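You operate a simulated robot arm through the tools that you are given. There is no shell and no other tool.

You run a simulated robot arm. Do the job below in one go: nothing can be reset, and whatever is moved stays where it is left.

## Task
Put things in order on the glue bench top. At the end: the wiping pad stands on top of the rough front; the number three post (marked "No. 3") stands where the wax dauber stood; the wax dauber stands where the black plinth leg stood; the black plinth leg stands where the wiping pad stood; whatever was shut is shut again. Leave all else as you found it, and nothing knocked over.

Only the result counts: the job must be done as asked and must still hold three seconds after the hand-in. Knocking over, shifting, dropping, spilling or breaking anything else fails it.

## Robot
A 7-joint arm with a two-finger parallel gripper, fixed in place. Base frame: the origin is on the floor under the middle of its stand, x ahead of it, y to its left, z up; the work surface is at about z = 860. Units: mm, rad, N and s.
With the tool pointing down near the work surface it reaches from about 240 to 680 mm from the base axis. Its first joint turns from -1.152 to 1.152 rad. Payload 2.4 kg.
The TCP is the grasp point between the finger pads, 30 mm short of the fingertips. In the tool frame z runs along the fingers and y along their closing line. Largest opening 94 mm; finger width 28, thickness 10; the body of the gripper, 50 by 96 mm, starts 55 mm behind the TCP.
Orientation is told as [roll, pitch, yaw] about the base's x, y, z axes, in that order, counted from this pose: with the fingers straight down and closing along the base's y, the tool's x points along the base's -x, its y along +y and its z along -z.

## Interface
- The arm moves only by the tool send_rows. Its arguments are lists of equal length, an entry for each row: "linear": the shift along the base's x, y, z in mm, a list of three; "angular": the turn, a rotation vector about the base's x, y, z in rad, a list of three; "claw": the closure in counts, from 0 (fully open) to 255 (shut). In form: {"linear": [[x, y, z], ...], "angular": [[rx, ry, rz], ...], "claw": [claw, ...]}. A call has 1 to 20 rows; each row is the pose to reach, as a shift and turn from the pose commanded when the call began. Rows are played at 5 a second. More than 50 mm and 0.15 rad between two rows, or a gripper value outside its range, and nothing of the call is played. A pose out of reach is approached as far as the arm can. The call stops where the force on the tool passes 40 N (or 10 N more than at its start, if that is more) or the arm is blocked; 0.2 s more then pass. Each finger travels about 153 mm/s and halts on what it meets, pressing with about 36 N; the grip force reading is that of the motor and also rises with nothing between the fingers. The clock runs only during rows and for 0.2 s after the last one: add rows that repeat a pose to give the fingers time. The reply holds the time, the measured pose of the TCP, the force on the tool along the base axes, the opening and the grip force, in the units named above and with some noise, with the torque about the TCP (base axes, N m) and any sound that the robot's microphone picked up, and new pictures: "pictures" is both (left out), scene, wrist or none.
- Cameras (640 x 400 px; columns grow to the right, rows downward): "scene" is fixed at [28.1, 479.3, 1464]; the picture's right is [-0.74, -0.68, 0.00], its down [-0.34, 0.37, -0.87] and it looks along [0.59, -0.64, -0.50] (base axes); focal length 322 px, centre (320, 200). "wrist" rides on the gripper at [76, 14, -102] in the tool frame; the picture's right is [-0.18, 0.98, 0.00], its down [-0.75, -0.14, -0.64] and it looks along [-0.63, -0.12, 0.77] (tool axes); focal length 243 px, centre (320, 200). There is no depth. A picture from a camera that has moved, and an enlarged one, comes with that camera's place and axes in the base frame and with its lens. The place of the scene camera against the robot may be out by one fixed shift of up to 25 mm in any direction.
- inspect(camera, box): a new picture of the part [left, top, right, bottom] of that camera's present view, enlarged. No time passes.
- hand_in(): hands the job in; it is judged then, once.

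Nothing tells you positions but the pictures and the camera data. Unless the task says otherwise, let go and move clear before handing in.

The tools are called as name(argument=value, ...) on one line, values as JSON. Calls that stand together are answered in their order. send_rows: Moves the arm, as the interface text tells. Its arguments: {"type":"object","properties":{"linear":{"type":"array","items":{"type":"array","items":{"type":"number"}}},"angular":{"type":"array","items":{"type":"array","items":{"type":"number"}}},"claw":{"type":"array","items":{"type":"number"}},"pictures":{"type":"string","enum":["both","scene","wrist","none"]}},"required":["linear","angular","claw"]} The other tools are called the same way: inspect (camera, box) takes an enlarged picture of a part of a camera's view; hand_in () hands the job in.

At the start:

```text
time_s: 0.0
position: [384.0, -2.1, 1184.4]
ee_rot: [0.0, 0.001, 0.0]
contact_force: [-0.8, -0.5, 0.0]
ft_torque: [0.04, 0.0, 0.01]
opening: 94.4
grip_force: 0.1
```

scene: 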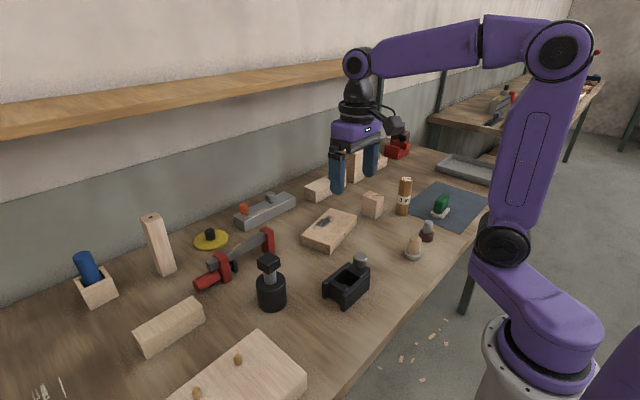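
wrist: 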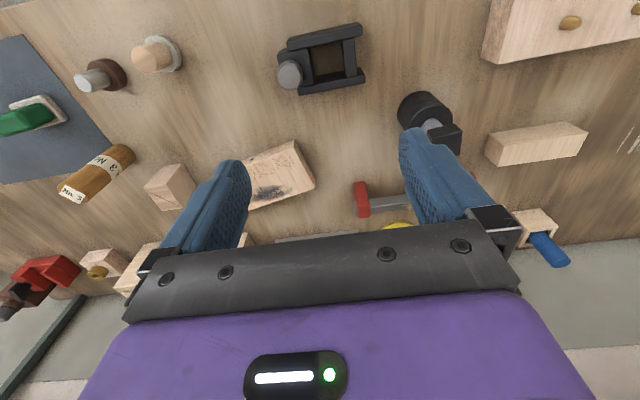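

I see a bench with many small items: a post with a paper label, small round-based pieces, wood blocks, a dark box-shaped holder and a green-topped pad. I'll look closer before moving anything.

inspect(camera="scene", box=[340, 140, 500, 260])

inspect(camera="scene", box=[180, 160, 400, 320])

inspect(camera="scene", box=[0, 200, 320, 400])

inspect(camera="wrist", box=[0, 0, 320, 200])

inspect(camera="wrist", box=[320, 0, 640, 200])

inspect(camera="wrist", box=[0, 130, 320, 330])

```text
3.33 times, centred on (420, 200) of scene
camera zoom: at [28.1, 479.3, 1464.0], right [-0.74, -0.68, 0.0], down [-0.34, 0.37, -0.87], along [0.59, -0.64, -0.5], focal length 1073 px, centre (-13, 200)
```

zoom: 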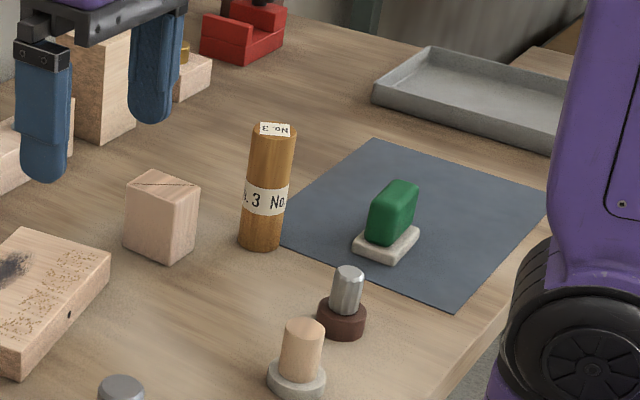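

```text
2.50 times, centred on (290, 240) of scene
camera zoom: at [28.1, 479.3, 1464.0], right [-0.74, -0.68, 0.0], down [-0.34, 0.37, -0.87], along [0.59, -0.64, -0.5], focal length 804 px, centre (395, 100)
```

zoom: 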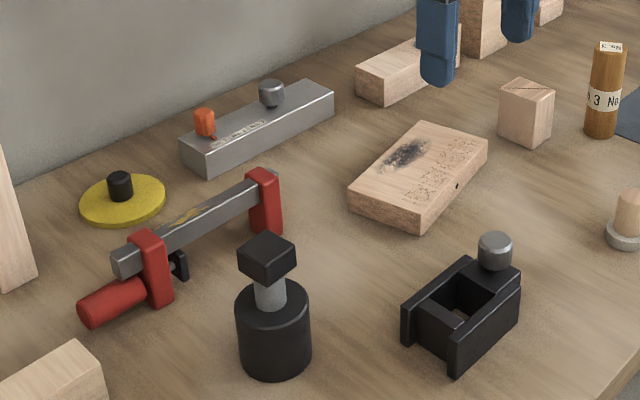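

```text
2.00 times, centred on (160, 300) of scene
camera zoom: at [28.1, 479.3, 1464.0], right [-0.74, -0.68, 0.0], down [-0.34, 0.37, -0.87], along [0.59, -0.64, -0.5], focal length 644 px, centre (640, 0)
```

zoom: 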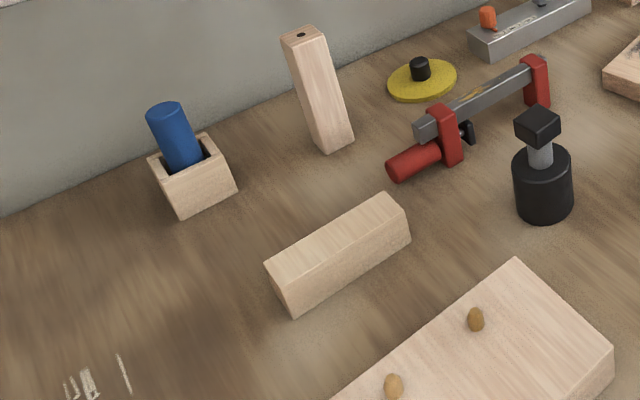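

```text
2.00 times, centred on (160, 100) of wrist
camera zoom: at [309.7, 11.8, 1285.6], right [0.18, 0.98, 0.0], down [0.75, -0.14, 0.64], along [0.63, -0.12, -0.77], focal length 485 px, centre (640, 400)
```

zoom: 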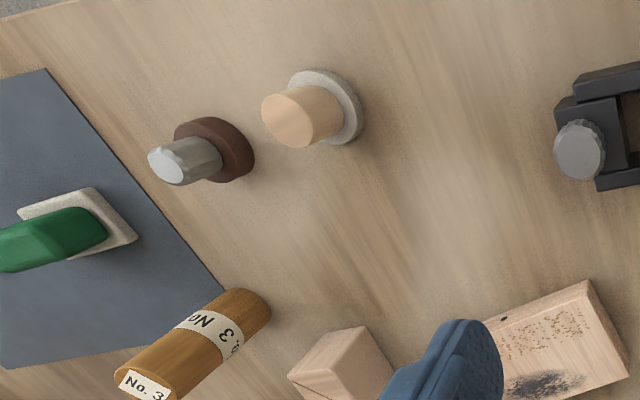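

```text
2.00 times, centred on (480, 100) of wrist
camera zoom: at [309.7, 11.8, 1285.6], right [0.18, 0.98, 0.0], down [0.75, -0.14, 0.64], along [0.63, -0.12, -0.77], focal length 485 px, centre (0, 400)
```

zoom: 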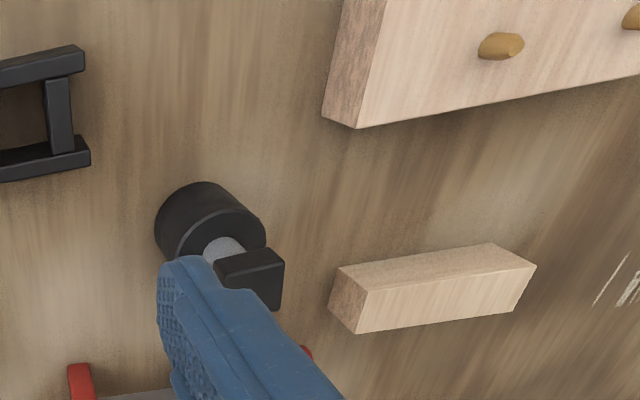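

```text
2.00 times, centred on (160, 230) of wrist
camera zoom: at [309.7, 11.8, 1285.6], right [0.18, 0.98, 0.0], down [0.75, -0.14, 0.64], along [0.63, -0.12, -0.77], focal length 485 px, centre (640, 140)
```

zoom: 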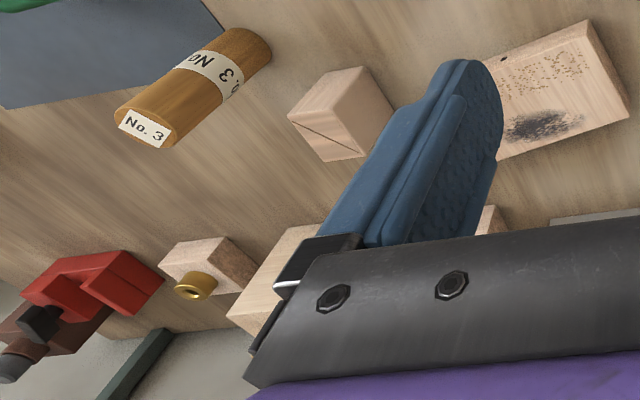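

The candidates need identifying: the labelled post is clear, but the pad, dauber, leg and front need closer views. I'll zoom in on each.

inspect(camera="scene", box=[400, 180, 480, 260])

inspect(camera="scene", box=[290, 200, 370, 260])

inspect(camera="scene", box=[150, 320, 320, 400])

inspect(camera="scene", box=[60, 200, 190, 310])

inspect(camera="scene", box=[190, 180, 310, 310])

inspect(camera="scene", box=[290, 120, 420, 220])

```text
5.00 times, centred on (440, 220) of scene
camera zoom: at [28.1, 479.3, 1464.0], right [-0.74, -0.68, 0.0], down [-0.34, 0.37, -0.87], along [0.59, -0.64, -0.5], focal length 1609 px, centre (-280, 100)
```

zoom: 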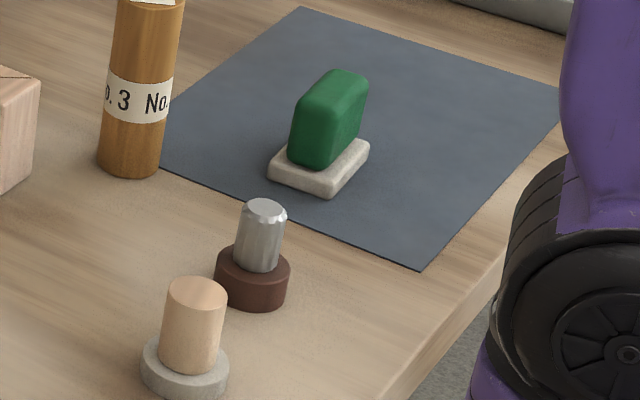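

```text
6.67 times, centred on (330, 230) of scene
camera zoom: at [28.1, 479.3, 1464.0], right [-0.74, -0.68, 0.0], down [-0.34, 0.37, -0.87], along [0.59, -0.64, -0.5], focal length 2145 px, centre (253, 0)
```

zoom: 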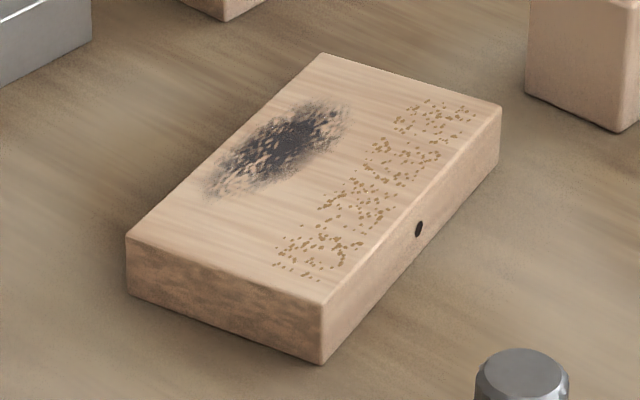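

```text
3.76 times, centred on (235, 360) of scene
camera zoom: at [28.1, 479.3, 1464.0], right [-0.74, -0.68, 0.0], down [-0.34, 0.37, -0.87], along [0.59, -0.64, -0.5], focal length 1211 px, centre (640, -402)
```

zoom: 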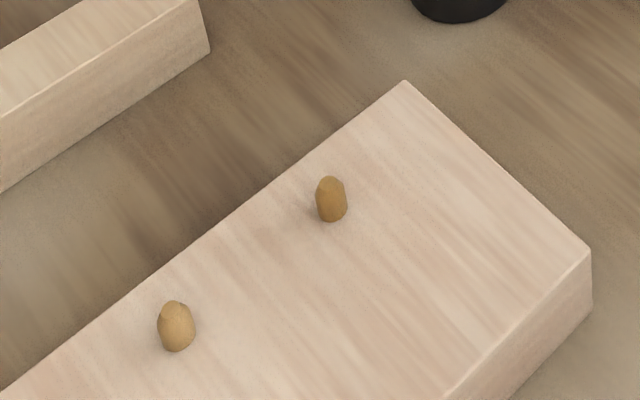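

```text
3.64 times, centred on (125, 255) of scene
camera zoom: at [28.1, 479.3, 1464.0], right [-0.74, -0.68, 0.0], down [-0.34, 0.37, -0.87], along [0.59, -0.64, -0.5], focal length 1170 px, centre (1029, 0)
```

zoom: 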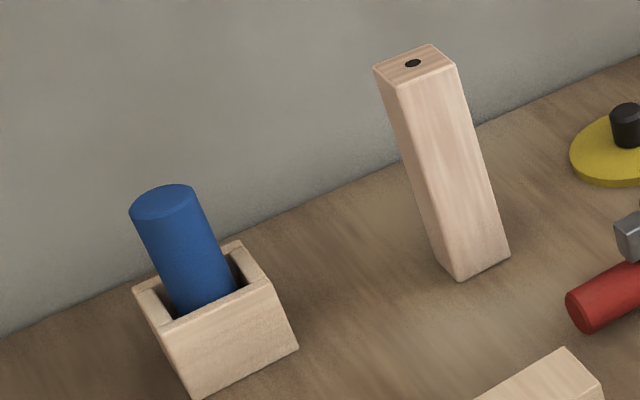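

```text
3.08 times, centred on (250, 245) of scene
camera zoom: at [28.1, 479.3, 1464.0], right [-0.74, -0.68, 0.0], down [-0.34, 0.37, -0.87], along [0.59, -0.64, -0.5], focal length 990 px, centre (535, 62)
```

zoom: 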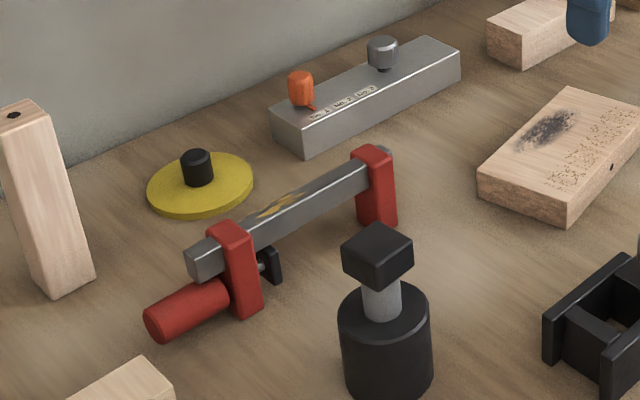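

```text
4.00 times, centred on (355, 170) of scene
camera zoom: at [28.1, 479.3, 1464.0], right [-0.74, -0.68, 0.0], down [-0.34, 0.37, -0.87], along [0.59, -0.64, -0.5], focal length 1287 px, centre (180, 320)
```

zoom: 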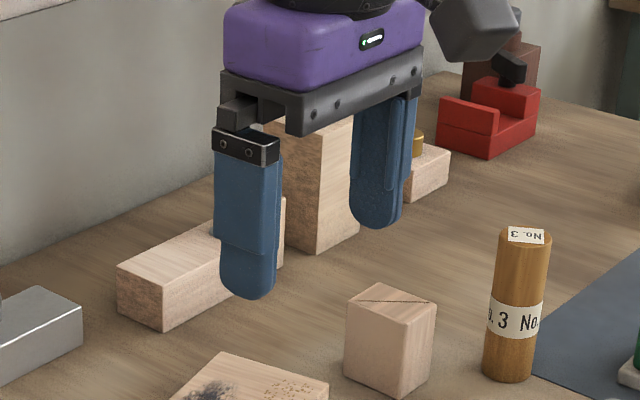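

I take the green-handled piece with the pale base for the wiping pad, the black cylinder with grey stem for the plinth leg, and the speckled, scorched block for the rough front. The dauber is one of the two small handled discs near (330, -235) and (333, -350). I'll move the wrist camera over them for a closer look.

send_rows(linear=[[-4, -30, -15], [-8, -60, -31], [-11, -90, -46], [-15, -120, -62], [-19, -150, -77], [-23, -180, -92], [-27, -210, -108], [-31, -240, -123], [-34, -270, -138], [-38, -298, -150], [-38, -298, -150]], angular=[[0, 0, 0], [0, 0, 0], [0, 0, 0], [0, 0, 0], [0, 0, 0], [0, 0, 0], [0, 0, 0], [0, 0, 0], [0, 0, 0], [0, 0, 0], [0, 0, 0]], claw=[0, 0, 0, 0, 0, 0, 0, 0, 0, 0, 0], pictures="both")

```text
time_s: 2.4
position: [347.7, -301.2, 1034.0]
ee_rot: [-0.001, 0.002, 0.0]
contact_force: [0.3, 0.4, -0.6]
ft_torque: [-0.02, -0.03, -0.02]
opening: 94.1
grip_force: 0.0
camera wrist: at [272.2, -286.9, 1136.0], right [0.18, 0.98, 0.0], down [0.75, -0.14, 0.64], along [0.63, -0.12, -0.77], focal length 243 px, centre (320, 200)
```

scene: 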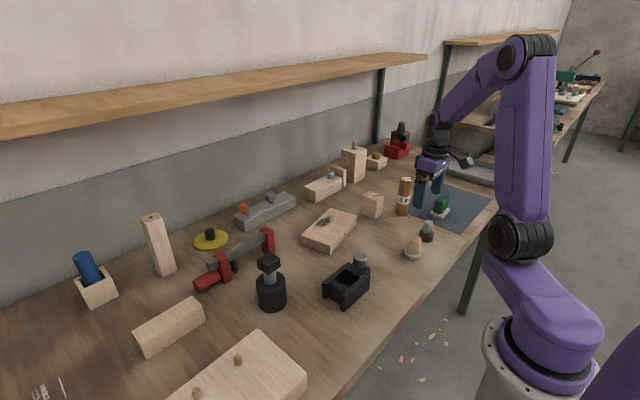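
wrist: 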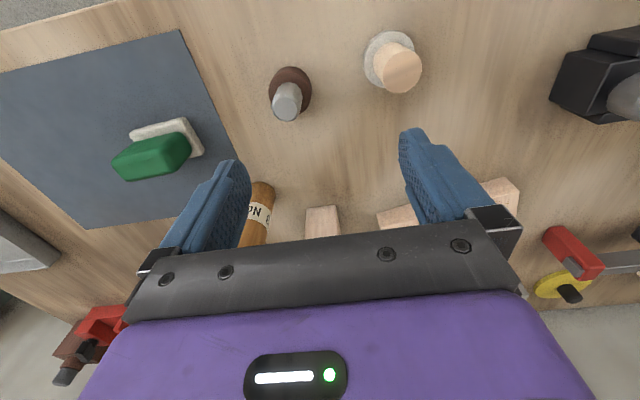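

inspect(camera="wrist", box=[240, 10, 440, 135])

inspect(camera="wrist", box=[90, 90, 250, 190])

inspect(camera="scene", box=[290, 130, 430, 220])

inspect(camera="scene", box=[190, 180, 310, 255])

inspect(camera="scene", box=[240, 240, 390, 320])

```text
3.20 times, centred on (340, 72) of wrist
camera zoom: at [272.2, -286.9, 1136.0], right [0.18, 0.98, 0.0], down [0.75, -0.14, 0.64], along [0.63, -0.12, -0.77], focal length 776 px, centre (256, 608)
```

zoom: 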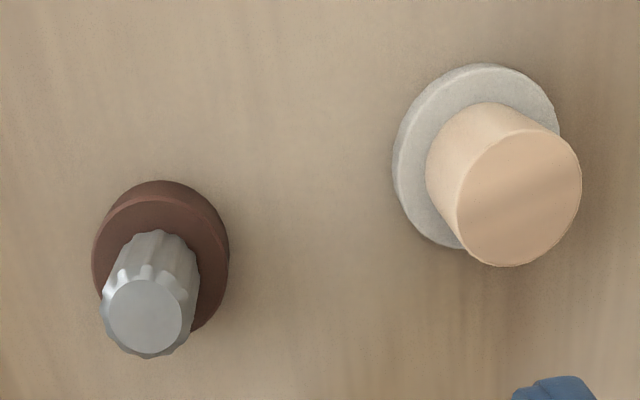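

```text
4.00 times, centred on (170, 140) of wrist
camera zoom: at [272.2, -286.9, 1136.0], right [0.18, 0.98, 0.0], down [0.75, -0.14, 0.64], along [0.63, -0.12, -0.77], focal length 970 px, centre (920, 440)
```

zoom: 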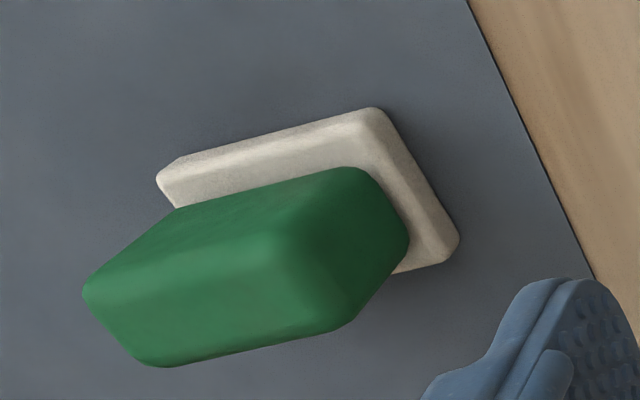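

```text
4.44 times, centred on (360, 175) of scene
camera zoom: at [28.1, 479.3, 1464.0], right [-0.74, -0.68, 0.0], down [-0.34, 0.37, -0.87], along [0.59, -0.64, -0.5], focal length 1430 px, centre (142, 311)
```

zoom: 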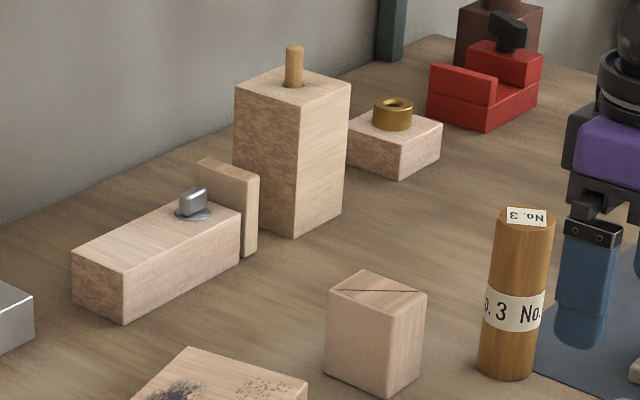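

```text
5.33 times, centred on (250, 218) of scene
camera zoom: at [28.1, 479.3, 1464.0], right [-0.74, -0.68, 0.0], down [-0.34, 0.37, -0.87], along [0.59, -0.64, -0.5], focal length 1716 px, centre (693, 107)
```

zoom: 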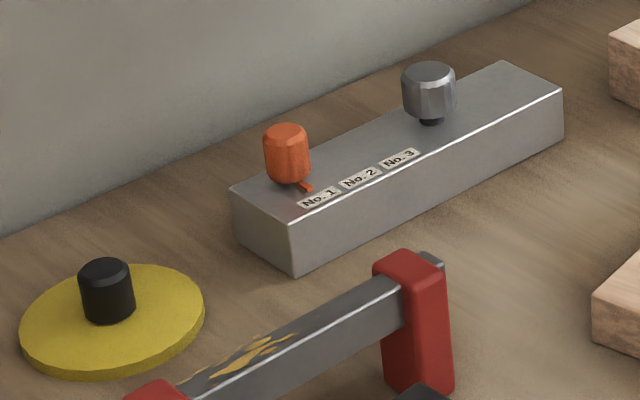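

```text
4.27 times, centred on (315, 280) of scene
camera zoom: at [28.1, 479.3, 1464.0], right [-0.74, -0.68, 0.0], down [-0.34, 0.37, -0.87], along [0.59, -0.64, -0.5], focal length 1373 px, centre (341, -141)
```

zoom: 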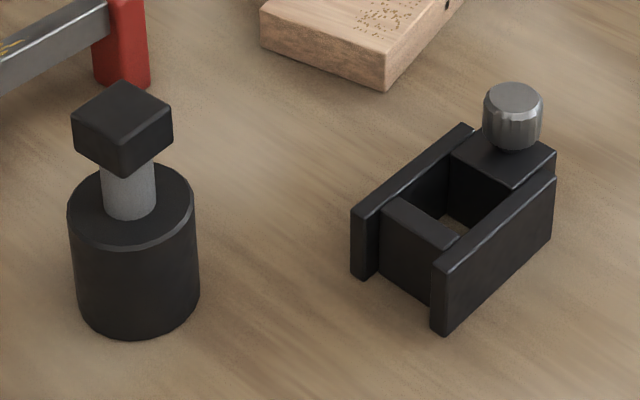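

The two handled discs are a fluted metal knob on a brown disc and a pale wooden cylinder on a grey, felt-like disc. I'll zoom tighter on their surfaces to tell which is the dauber.

inspect(camera="wrist", box=[355, 25, 435, 95])

inspect(camera="wrist", box=[260, 60, 325, 125])

inspect(camera="scene", box=[415, 215, 440, 245])

inspect(camera="scene", box=[400, 230, 430, 265])

inspect(camera="scene", box=[250, 250, 295, 315])

inspect(camera="scene", box=[370, 110, 430, 165])

```text
5.71 times, centred on (395, 60) of wrist
camera zoom: at [272.2, -286.9, 1136.0], right [0.18, 0.98, 0.0], down [0.75, -0.14, 0.64], along [0.63, -0.12, -0.77], focal length 1386 px, centre (-109, 1000)
```

zoom: 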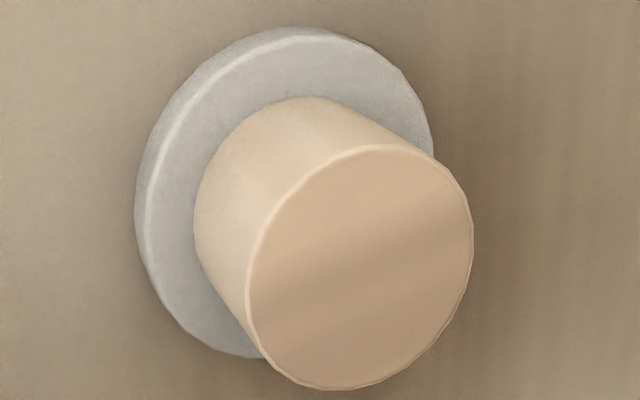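

```text
6.15 times, centred on (292, 92) of wrist
camera zoom: at [272.2, -286.9, 1136.0], right [0.18, 0.98, 0.0], down [0.75, -0.14, 0.64], along [0.63, -0.12, -0.77], focal length 1493 px, centre (489, 862)
```

zoom: 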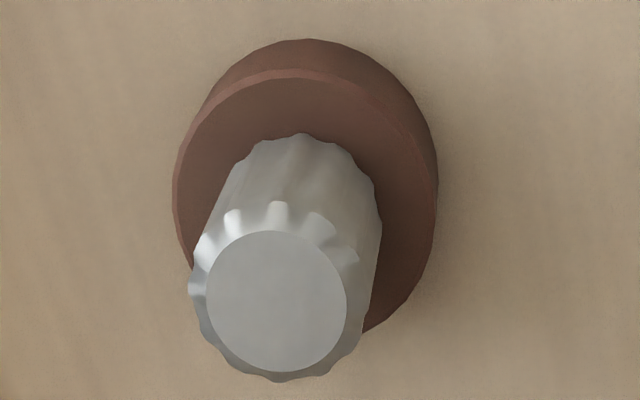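

```text
13.33 times, centred on (428, 230) of scene
camera zoom: at [28.1, 479.3, 1464.0], right [-0.74, -0.68, 0.0], down [-0.34, 0.37, -0.87], along [0.59, -0.64, -0.5], focal length 4291 px, centre (-1113, -200)
```

zoom: 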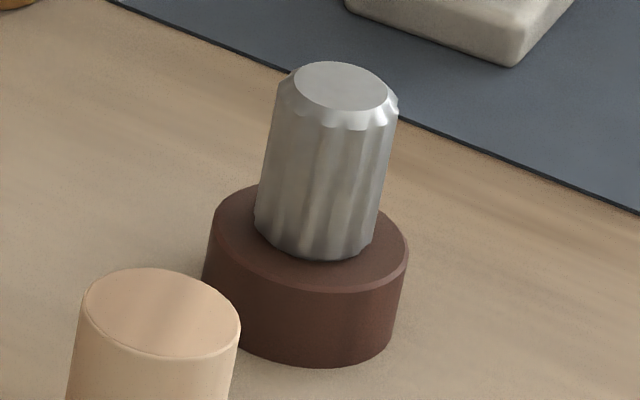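

```text
11.43 times, centred on (415, 248) of scene
camera zoom: at [28.1, 479.3, 1464.0], right [-0.74, -0.68, 0.0], down [-0.34, 0.37, -0.87], along [0.59, -0.64, -0.5], focal length 3678 px, centre (-766, -343)
```

zoom: 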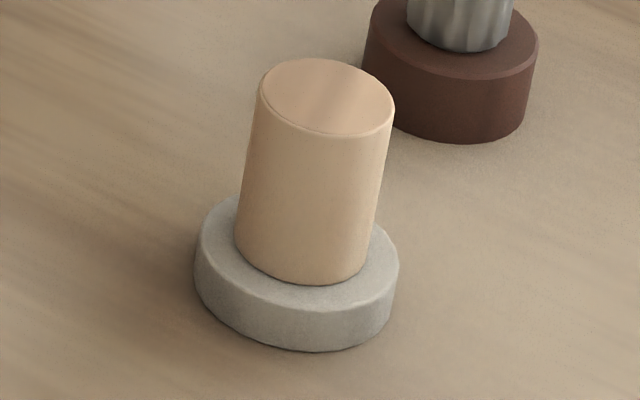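

```text
6.15 times, centred on (272, 282) of scene
camera zoom: at [28.1, 479.3, 1464.0], right [-0.74, -0.68, 0.0], down [-0.34, 0.37, -0.87], along [0.59, -0.64, -0.5], focal length 1980 px, centre (612, -308)
```

zoom: 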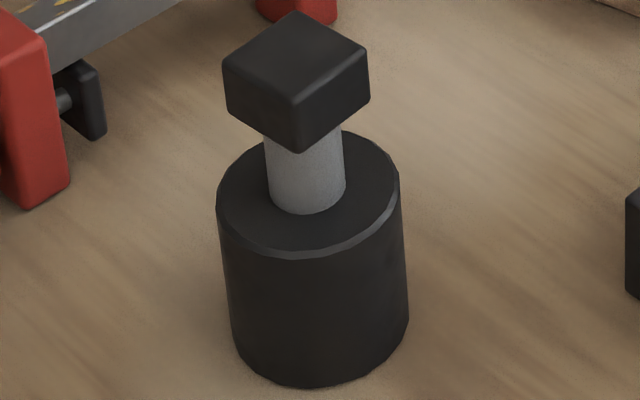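

```text
7.27 times, centred on (400, 138) of scene
camera zoom: at [28.1, 479.3, 1464.0], right [-0.74, -0.68, 0.0], down [-0.34, 0.37, -0.87], along [0.59, -0.64, -0.5], focal length 2340 px, centre (-262, 654)
```

zoom: 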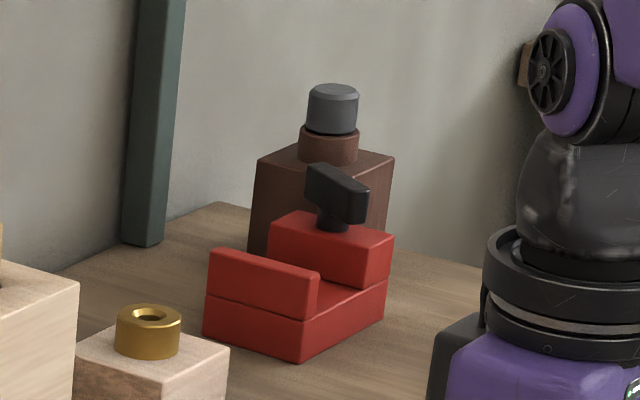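

I take the pale wooden handle on the soft grey felt disc, near (330, -230), to be the wax dauber, and the hard brown disc with a metal knob to be something else. Next I'll hover above the green pad near (372, -494) to measure it.

send_rows(linear=[[6, -48, 10], [12, -96, 20], [18, -144, 26], [24, -193, 26], [24, -193, 26]], angular=[[0, 0, 0], [0, 0, 0], [0, 0, 0], [0, 0, 0], [0, 0, 0]], claw=[0, 0, 0, 0, 0], pictures="wrist")

inspect(camera="wrist", box=[250, 50, 410, 150])

```text
time_s: 3.6
position: [370.1, -492.4, 1057.5]
ee_rot: [0.002, -0.001, -0.002]
contact_force: [-0.6, -0.3, 0.0]
ft_torque: [0.01, -0.03, 0.03]
opening: 94.1
grip_force: 0.0
camera wrist: at [294.7, -479.5, 1161.0], right [0.18, 0.98, 0.0], down [0.75, -0.14, 0.64], along [0.63, -0.12, -0.77], focal length 243 px, centre (320, 200)
```

wrist: 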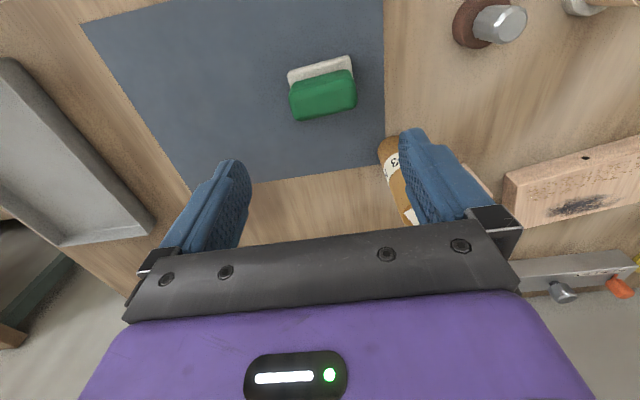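

```text
4.00 times, centred on (330, 100) of wrist
camera zoom: at [294.7, -479.5, 1161.0], right [0.18, 0.98, 0.0], down [0.75, -0.14, 0.64], along [0.63, -0.12, -0.77], focal length 970 px, centre (280, 600)
```

zoom: 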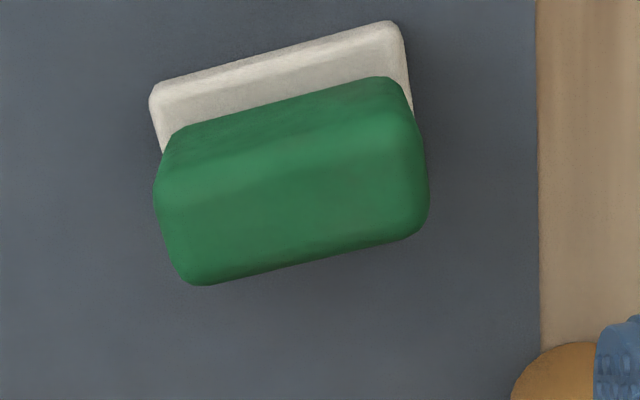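

The pad's handle measures about 60 × 24 mm with its long side along y, near (372, -492), top near z = 924. I'll turn the gripper so it closes across the narrow side, and check alignment before descending.

send_rows(linear=[[0, 0, 0], [0, 0, 0], [0, 0, 0], [0, 0, 0], [1, 1, -5], [1, 1, -10], [1, 1, -15], [1, 1, -20], [1, 1, -25], [1, 1.4, -30], [1, 1.4, -35], [1, 1.4, -35]], angular=[[0, 0, -0.14], [0, 0, -0.28], [0, 0, -0.42], [0, 0, -0.56], [0, 0, -0.7], [0, 0, -0.84], [0, 0, -0.98], [0, 0, -1.12], [0, 0, -1.26], [0, 0, -1.4], [0, 0, -1.51], [0, 0, -1.51]], claw=[0, 0, 0, 0, 0, 0, 0, 0, 0, 0, 0, 0], pictures="both")

inspect(camera="wrist", box=[240, 60, 400, 160])

```text
time_s: 6.2
position: [371.9, -491.7, 1023.5]
ee_rot: [0.0, 0.0, -1.512]
contact_force: [0.1, -0.5, 0.5]
ft_torque: [0.03, 0.0, -0.02]
opening: 94.1
grip_force: 0.0
camera wrist: at [382.5, -415.3, 1126.2], right [0.99, -0.13, 0.0], down [-0.1, -0.76, 0.64], along [-0.08, -0.64, -0.77], focal length 243 px, centre (320, 200)
```

scene: 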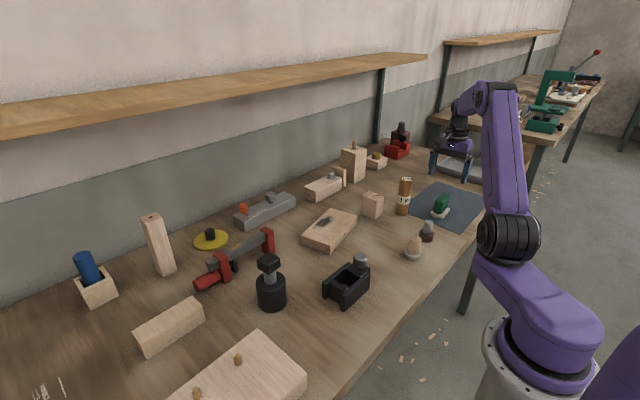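
wrist: 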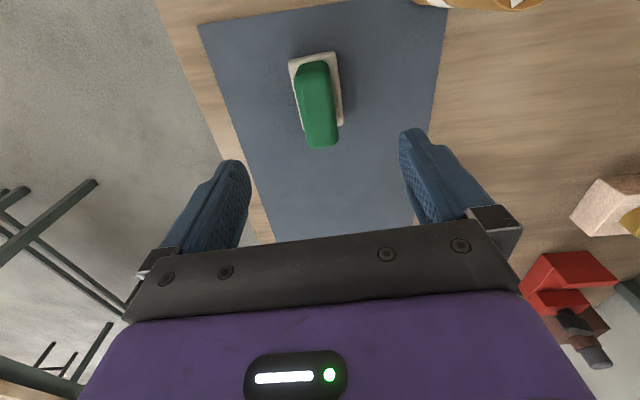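

```text
4.00 times, centred on (320, 110) of wrist
camera zoom: at [382.5, -415.3, 1126.2], right [0.99, -0.13, 0.0], down [-0.1, -0.76, 0.64], along [-0.08, -0.64, -0.77], focal length 970 px, centre (320, 560)
```

zoom: 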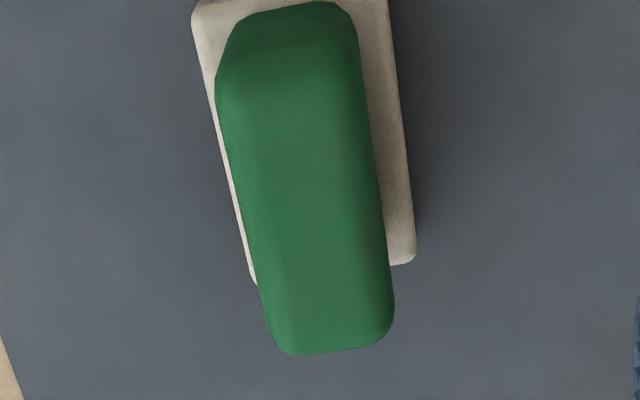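

The pad's handle is centred near (371, -490) and the gripper straddles it with good clearance. I'll descend to about z = 911 and close.

send_rows(linear=[[-1, 2, -30], [-1, 2, -60], [-1, 2, -85], [-1, 2, -100], [-1, 2, -108], [-1, 2, -113], [-1, 2, -113]], angular=[[0, 0, 0], [0, 0, 0], [0, 0, 0], [0, 0, 0], [0, 0, 0], [0, 0, 0], [0, 0, 0]], claw=[0, 0, 0, 0, 0, 0, 0], pictures="both")

```text
time_s: 7.8
position: [371.0, -489.7, 909.2]
ee_rot: [0.0, 0.0, -1.51]
contact_force: [-0.3, 0.1, 0.4]
ft_torque: [0.02, 0.02, -0.02]
opening: 93.8
grip_force: 0.0
camera wrist: at [381.4, -413.7, 1013.3], right [0.99, -0.12, 0.0], down [-0.1, -0.76, 0.64], along [-0.08, -0.64, -0.77], focal length 243 px, centre (320, 200)
```

scene: 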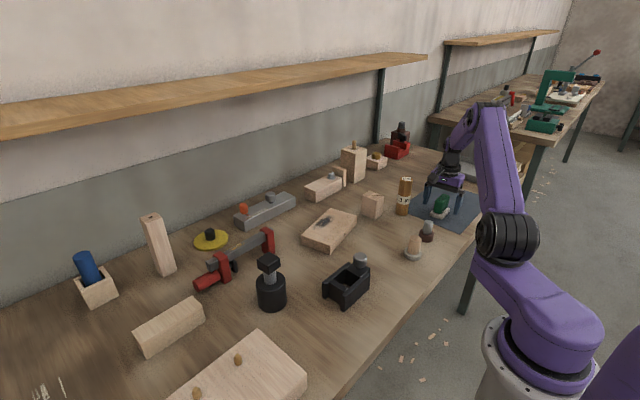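
wrist: 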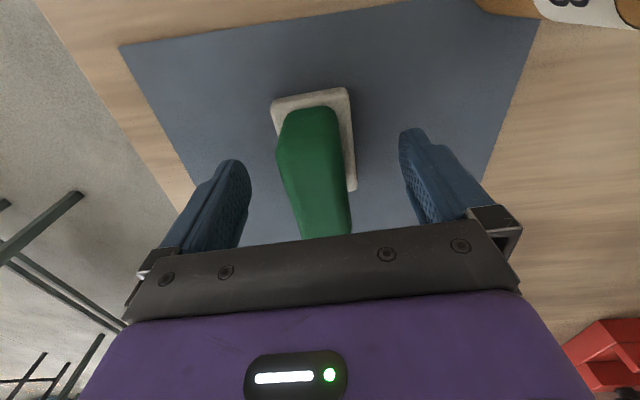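

The handle sits between the fingers. I'll close on it and read the opening.

send_rows(linear=[[0, 0, 0], [0, 0, 0], [0, 0, 0], [0, 0, 0]], angular=[[0, 0, 0], [0, 0, 0], [0, 0, 0], [0, 0, 0]], claw=[120, 255, 255, 255], pictures="wrist")

```text
time_s: 8.8
position: [371.0, -488.4, 910.8]
ee_rot: [0.0, -0.001, -1.509]
contact_force: [-1.1, 0.0, 0.0]
ft_torque: [0.01, 0.03, 0.02]
opening: 33.7
grip_force: 35.7
camera wrist: at [381.3, -413.8, 1013.5], right [0.99, -0.12, 0.0], down [-0.1, -0.76, 0.64], along [-0.08, -0.64, -0.77], focal length 243 px, centre (320, 200)
```

wrist: 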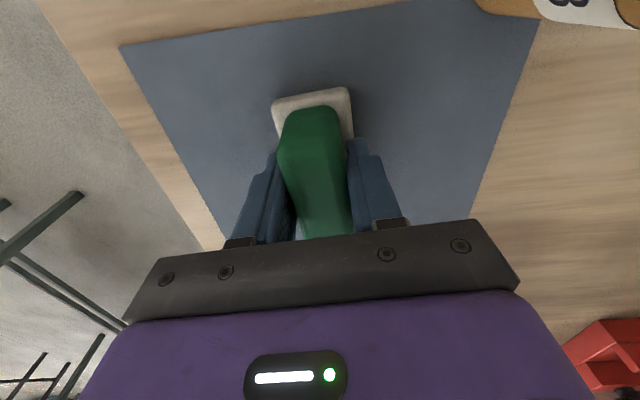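

The grip holds at 33.7 mm. I'll lift to about z = 1100 and carry the pad toward the front near (572, -145), well above everything.

send_rows(linear=[[0, 0, 20], [0, 0, 60], [0, 0, 105], [0, 0, 150], [0, 0, 189], [20, 34, 189], [40, 69, 189], [60, 103, 189], [80, 138, 189], [100, 172, 189], [120, 207, 189], [140, 241, 189], [160, 276, 189], [180, 310, 189], [201, 345, 189], [201, 345, 189]], angular=[[0, 0, 0], [0, 0, 0], [0, 0, 0], [0, 0, 0], [0, 0, 0], [0, 0, 0], [0, 0, 0], [0, 0, 0], [0, 0, 0], [0, 0, 0], [0, 0, 0], [0, 0, 0], [0, 0, 0], [0, 0, 0], [0, 0, 0], [0, 0, 0]], claw=[255, 255, 255, 255, 255, 255, 255, 255, 255, 255, 255, 255, 255, 255, 255, 255], pictures="both")

```text
time_s: 12.2
position: [568.3, -146.9, 1100.9]
ee_rot: [0.001, 0.0, -1.51]
contact_force: [0.0, 0.0, -0.2]
ft_torque: [0.01, -0.01, -0.01]
opening: 0.0
grip_force: 33.5
camera wrist: at [580.1, -69.4, 1203.3], right [0.99, -0.12, 0.0], down [-0.1, -0.76, 0.64], along [-0.08, -0.64, -0.77], focal length 243 px, centre (320, 200)
```

scene: 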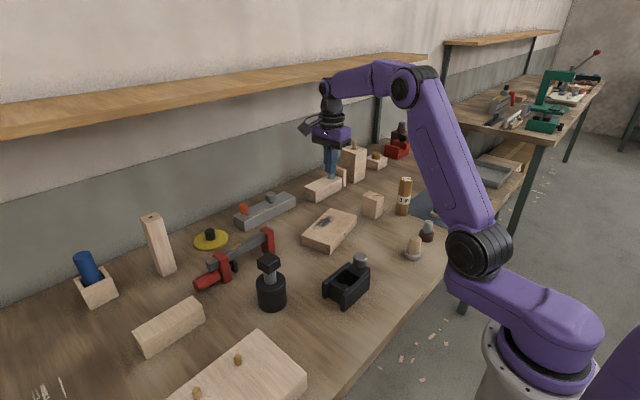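
wrist: 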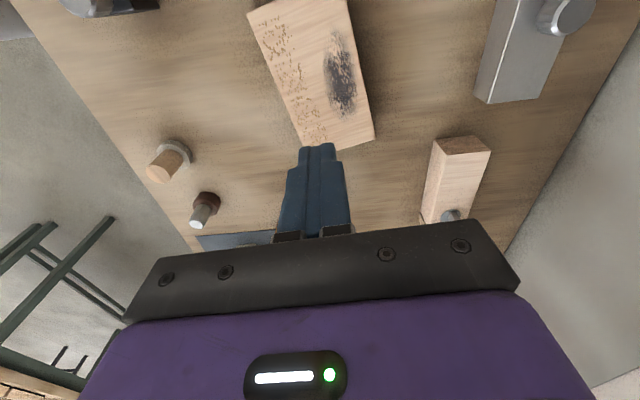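

The opening reads 0, so the pad slipped from the grip. I need to find where it is before anything else.

inspect(camera="scene", box=[380, 160, 520, 260])

inspect(camera="wrist", box=[120, 120, 300, 250])

```text
4.00 times, centred on (450, 210) of scene
camera zoom: at [28.0, 479.3, 1464.0], right [-0.74, -0.68, 0.0], down [-0.34, 0.37, -0.87], along [0.59, -0.64, -0.5], focal length 1287 px, centre (-200, 160)
```

zoom: 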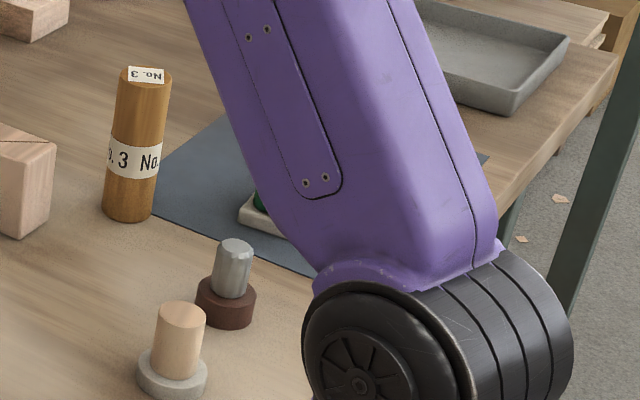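

```text
3.08 times, centred on (210, 185) of wrist
camera zoom: at [580.1, -69.4, 1203.3], right [0.99, -0.12, 0.0], down [-0.1, -0.76, 0.64], along [-0.08, -0.64, -0.77], focal length 746 px, centre (658, 246)
```

zoom: 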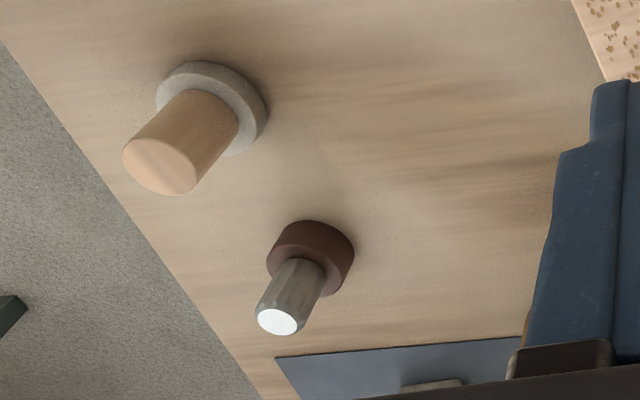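

The white base is still showing on the mat, so the pad appears to have slipped out right at the lift and stayed standing. I'll swing the arm left to clear the view, survey that side, and then study the pad's shape.

send_rows(linear=[[-11, 22, 3], [-22, 44, 6], [-33, 67, 9], [-44, 89, 12], [-55, 111, 15], [-66, 134, 18], [-77, 156, 21], [-88, 178, 24], [-99, 200, 27], [-110, 223, 30], [-122, 245, 30], [-122, 245, 30]], angular=[[0, 0, 0.14], [0, 0, 0.28], [0, 0, 0.42], [0, 0, 0.56], [0, 0, 0.7], [0, 0, 0.84], [0, 0, 0.98], [0, 0, 1.12], [0, 0, 1.26], [0, 0, 1.4], [0, 0, 1.51], [0, 0, 1.51]], claw=[0, 0, 0, 0, 0, 0, 0, 0, 0, 0, 0, 0], pictures="both")

inspect(camera="scene", box=[420, 185, 460, 225])

```text
time_s: 14.8
position: [451.4, 102.0, 1129.4]
ee_rot: [0.0, 0.0, 0.003]
contact_force: [0.3, -1.1, 0.2]
ft_torque: [-0.01, 0.04, 0.05]
opening: 94.1
grip_force: 0.1
camera wrist: at [374.3, 114.3, 1231.9], right [0.18, 0.98, 0.0], down [0.75, -0.14, 0.64], along [0.63, -0.12, -0.77], focal length 243 px, centre (320, 200)
```

scene: 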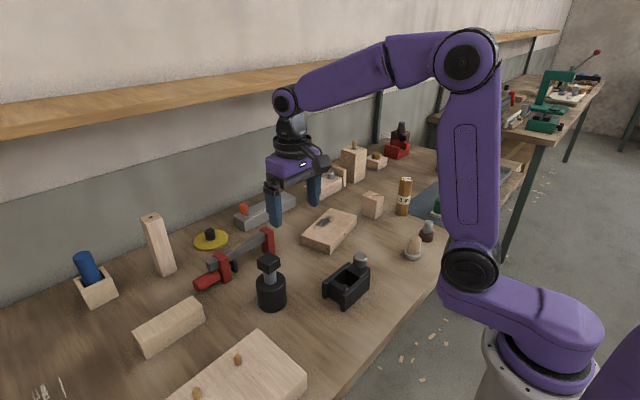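
wrist: 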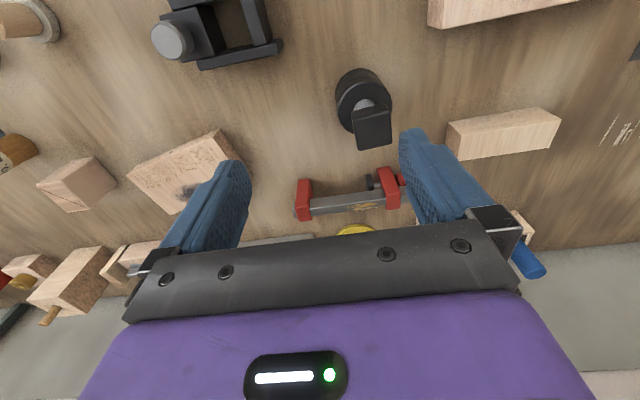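

```text
10.00 times, centred on (440, 205) of scene
camera zoom: at [28.0, 479.3, 1464.0], right [-0.74, -0.68, 0.0], down [-0.34, 0.37, -0.87], along [0.59, -0.64, -0.5], focal length 3218 px, centre (-880, 150)
```

zoom: 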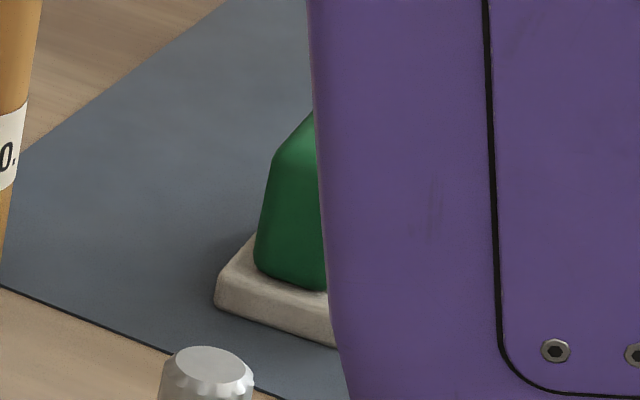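

The pad is still upright on the mat. While here I'll measure the black leg and the front, then go back for the pad.

inspect(camera="wrist", box=[300, 50, 440, 170])

inspect(camera="wrist", box=[110, 110, 270, 230])

inspect(camera="wrist", box=[390, 0, 640, 170])

```text
3.33 times, centred on (370, 110) of wrist
camera zoom: at [374.3, 114.3, 1231.9], right [0.18, 0.98, 0.0], down [0.75, -0.14, 0.64], along [0.63, -0.12, -0.77], focal length 809 px, centre (153, 500)
```

zoom: 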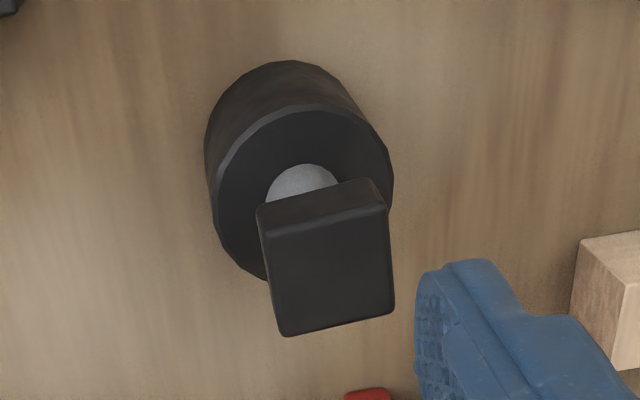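

```text
3.33 times, centred on (190, 170) of wrist
camera zoom: at [374.3, 114.3, 1231.9], right [0.18, 0.98, 0.0], down [0.75, -0.14, 0.64], along [0.63, -0.12, -0.77], focal length 809 px, centre (753, 300)
```

zoom: 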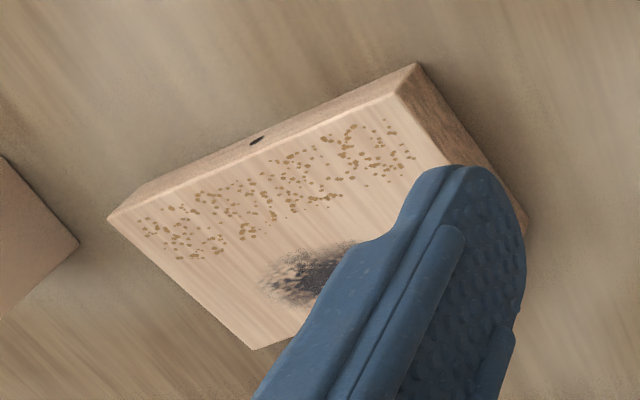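

```text
2.35 times, centred on (515, 85) of wrist
camera zoom: at [374.3, 114.3, 1231.9], right [0.18, 0.98, 0.0], down [0.75, -0.14, 0.64], along [0.63, -0.12, -0.77], focal length 571 px, centre (-139, 471)
```

zoom: 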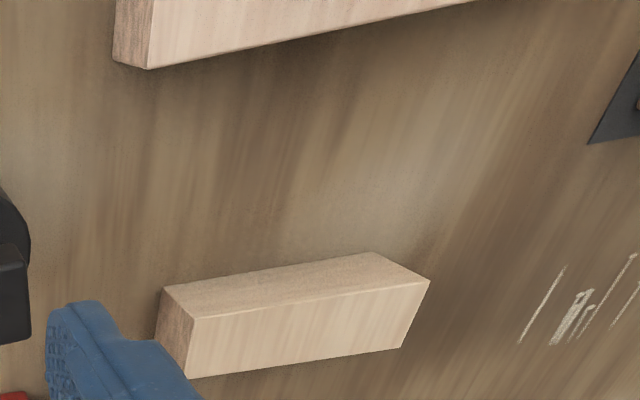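

The leg measures as a 68 mm cylinder with a 37 mm square head, near (490, 151), top at z = 993. The front is centred near (573, -149), about 177 × 99 mm, turned 12°, top near z = 894. I'll return to the pad, grip a little lower, and lift slowly to see why it slipped.

send_rows(linear=[[-6, -45, -6], [-12, -91, -12], [-18, -136, -18], [-24, -182, -25], [-30, -227, -31], [-36, -272, -37], [-43, -318, -43], [-49, -363, -49], [-55, -408, -55], [-61, -454, -61], [-67, -499, -67], [-73, -545, -74], [-79, -590, -80], [-79, -590, -120], [-79, -590, -160], [-79, -590, -190], [-79, -590, -210], [-79, -590, -224], [-79, -590, -224]], angular=[[0, 0, -0.116], [0, 0, -0.232], [0, 0, -0.348], [0, 0, -0.464], [0, 0, -0.58], [0, 0, -0.696], [0, 0, -0.812], [0, 0, -0.928], [0, 0, -1.044], [0, 0, -1.16], [0, 0, -1.276], [0, 0, -1.392], [0, 0, -1.51], [0, 0, -1.51], [0, 0, -1.51], [0, 0, -1.51], [0, 0, -1.51], [0, 0, -1.51], [0, 0, -1.51]], claw=[0, 0, 0, 0, 0, 0, 0, 0, 0, 0, 0, 0, 0, 0, 0, 0, 0, 0, 0], pictures="both")

inspect(camera="wrist", box=[210, 60, 430, 240])

inspect(camera="scene", box=[410, 160, 480, 230])

```text
time_s: 18.8
position: [370.7, -489.6, 907.5]
ee_rot: [0.0, 0.001, -1.511]
contact_force: [0.2, 0.2, 0.3]
ft_torque: [0.01, 0.03, 0.0]
opening: 93.8
grip_force: 0.0
camera wrist: at [380.9, -412.7, 1009.4], right [0.99, -0.12, 0.0], down [-0.1, -0.76, 0.64], along [-0.08, -0.64, -0.77], focal length 243 px, centre (320, 200)
```

scene: 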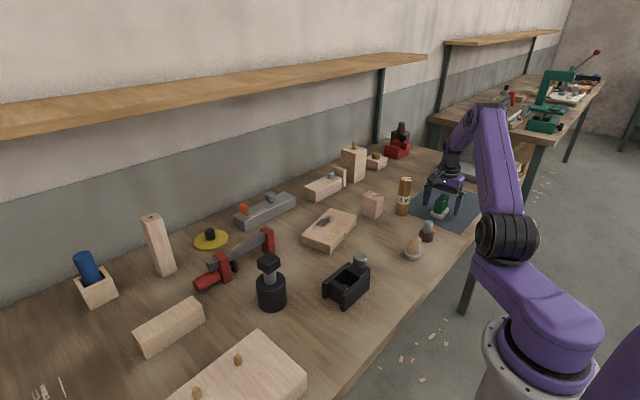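
wrist: 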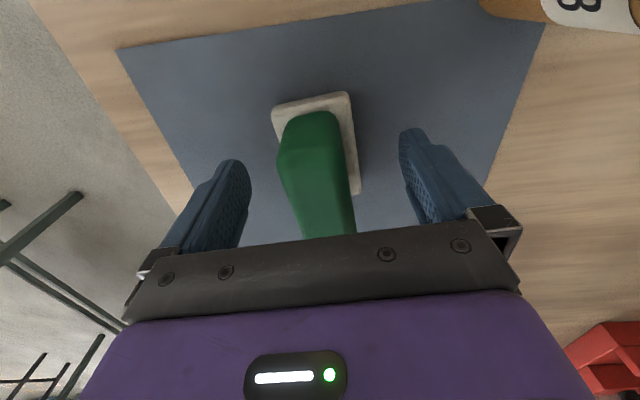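

```text
2.22 times, centred on (320, 150) of wrist
camera zoom: at [380.9, -412.7, 1009.4], right [0.99, -0.12, 0.0], down [-0.1, -0.76, 0.64], along [-0.08, -0.64, -0.77], focal length 539 px, centre (320, 311)
```

zoom: 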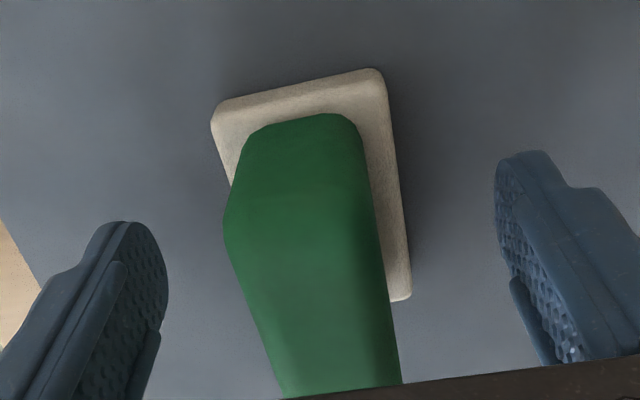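

```text
5.71 times, centred on (445, 195) of scene
camera zoom: at [28.1, 479.3, 1464.0], right [-0.74, -0.68, 0.0], down [-0.34, 0.37, -0.87], along [0.59, -0.64, -0.5], focal length 1839 px, centre (-394, 229)
```

zoom: 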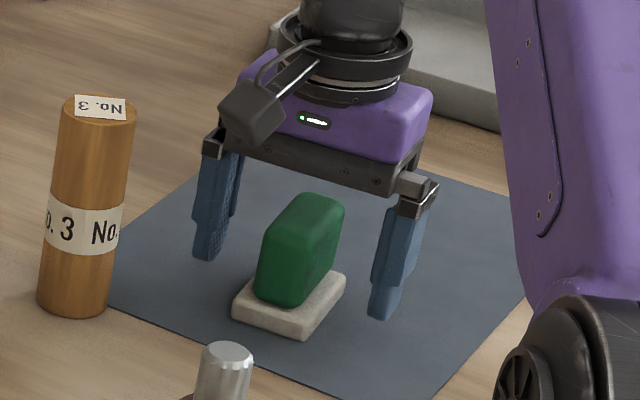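

The fingers straddle the handle, tips just above the base. I'll close and raise by only a few millimetres, watching the force.

send_rows(linear=[[0, 0, 0], [0, 0, 0], [0, 0, 0], [0, 0, 0], [0, 0, 0], [0, 0, 1], [0, 0, 2], [0, 0, 3]], angular=[[0, 0, 0], [0, 0, 0], [0, 0, 0], [0, 0, 0], [0, 0, 0], [0, 0, 0], [0, 0, 0], [0, 0, 0]], claw=[140, 255, 255, 255, 255, 255, 255, 255], pictures="both")

inspect(camera="scene", box=[410, 160, 480, 230])

```text
time_s: 20.6
position: [370.6, -489.8, 909.5]
ee_rot: [0.0, 0.0, -1.51]
contact_force: [-0.5, -0.8, -1.0]
ft_torque: [-0.04, 0.01, -0.03]
opening: 33.8
grip_force: 36.0
camera wrist: at [380.9, -412.7, 1012.0], right [0.99, -0.12, 0.0], down [-0.1, -0.76, 0.64], along [-0.08, -0.64, -0.77], focal length 243 px, centre (320, 200)
```

scene: 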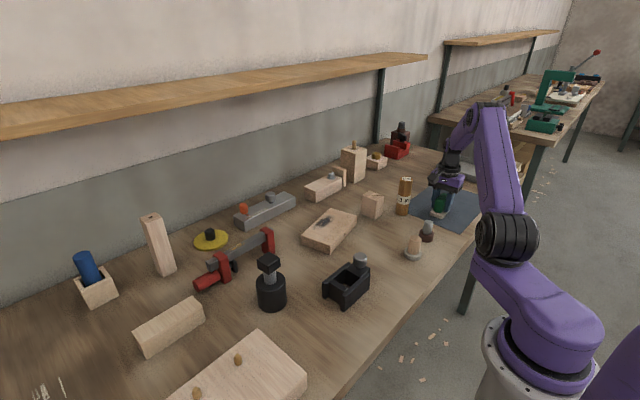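
wrist: 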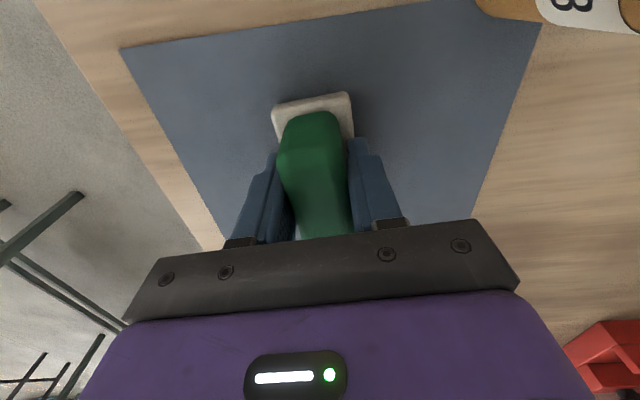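

```text
5.71 times, centred on (445, 195) of scene
camera zoom: at [28.1, 479.3, 1464.0], right [-0.74, -0.68, 0.0], down [-0.34, 0.37, -0.87], along [0.59, -0.64, -0.5], focal length 1839 px, centre (-394, 229)
```

zoom: 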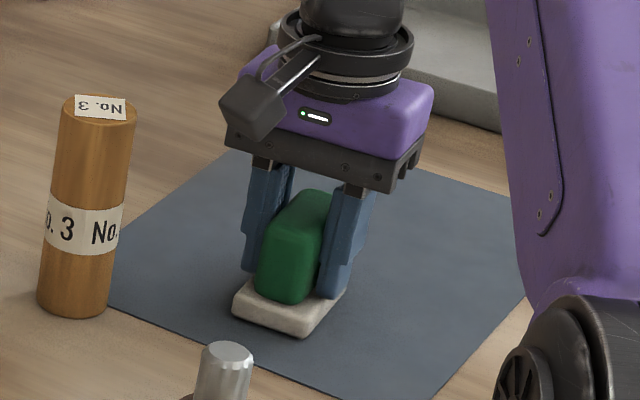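

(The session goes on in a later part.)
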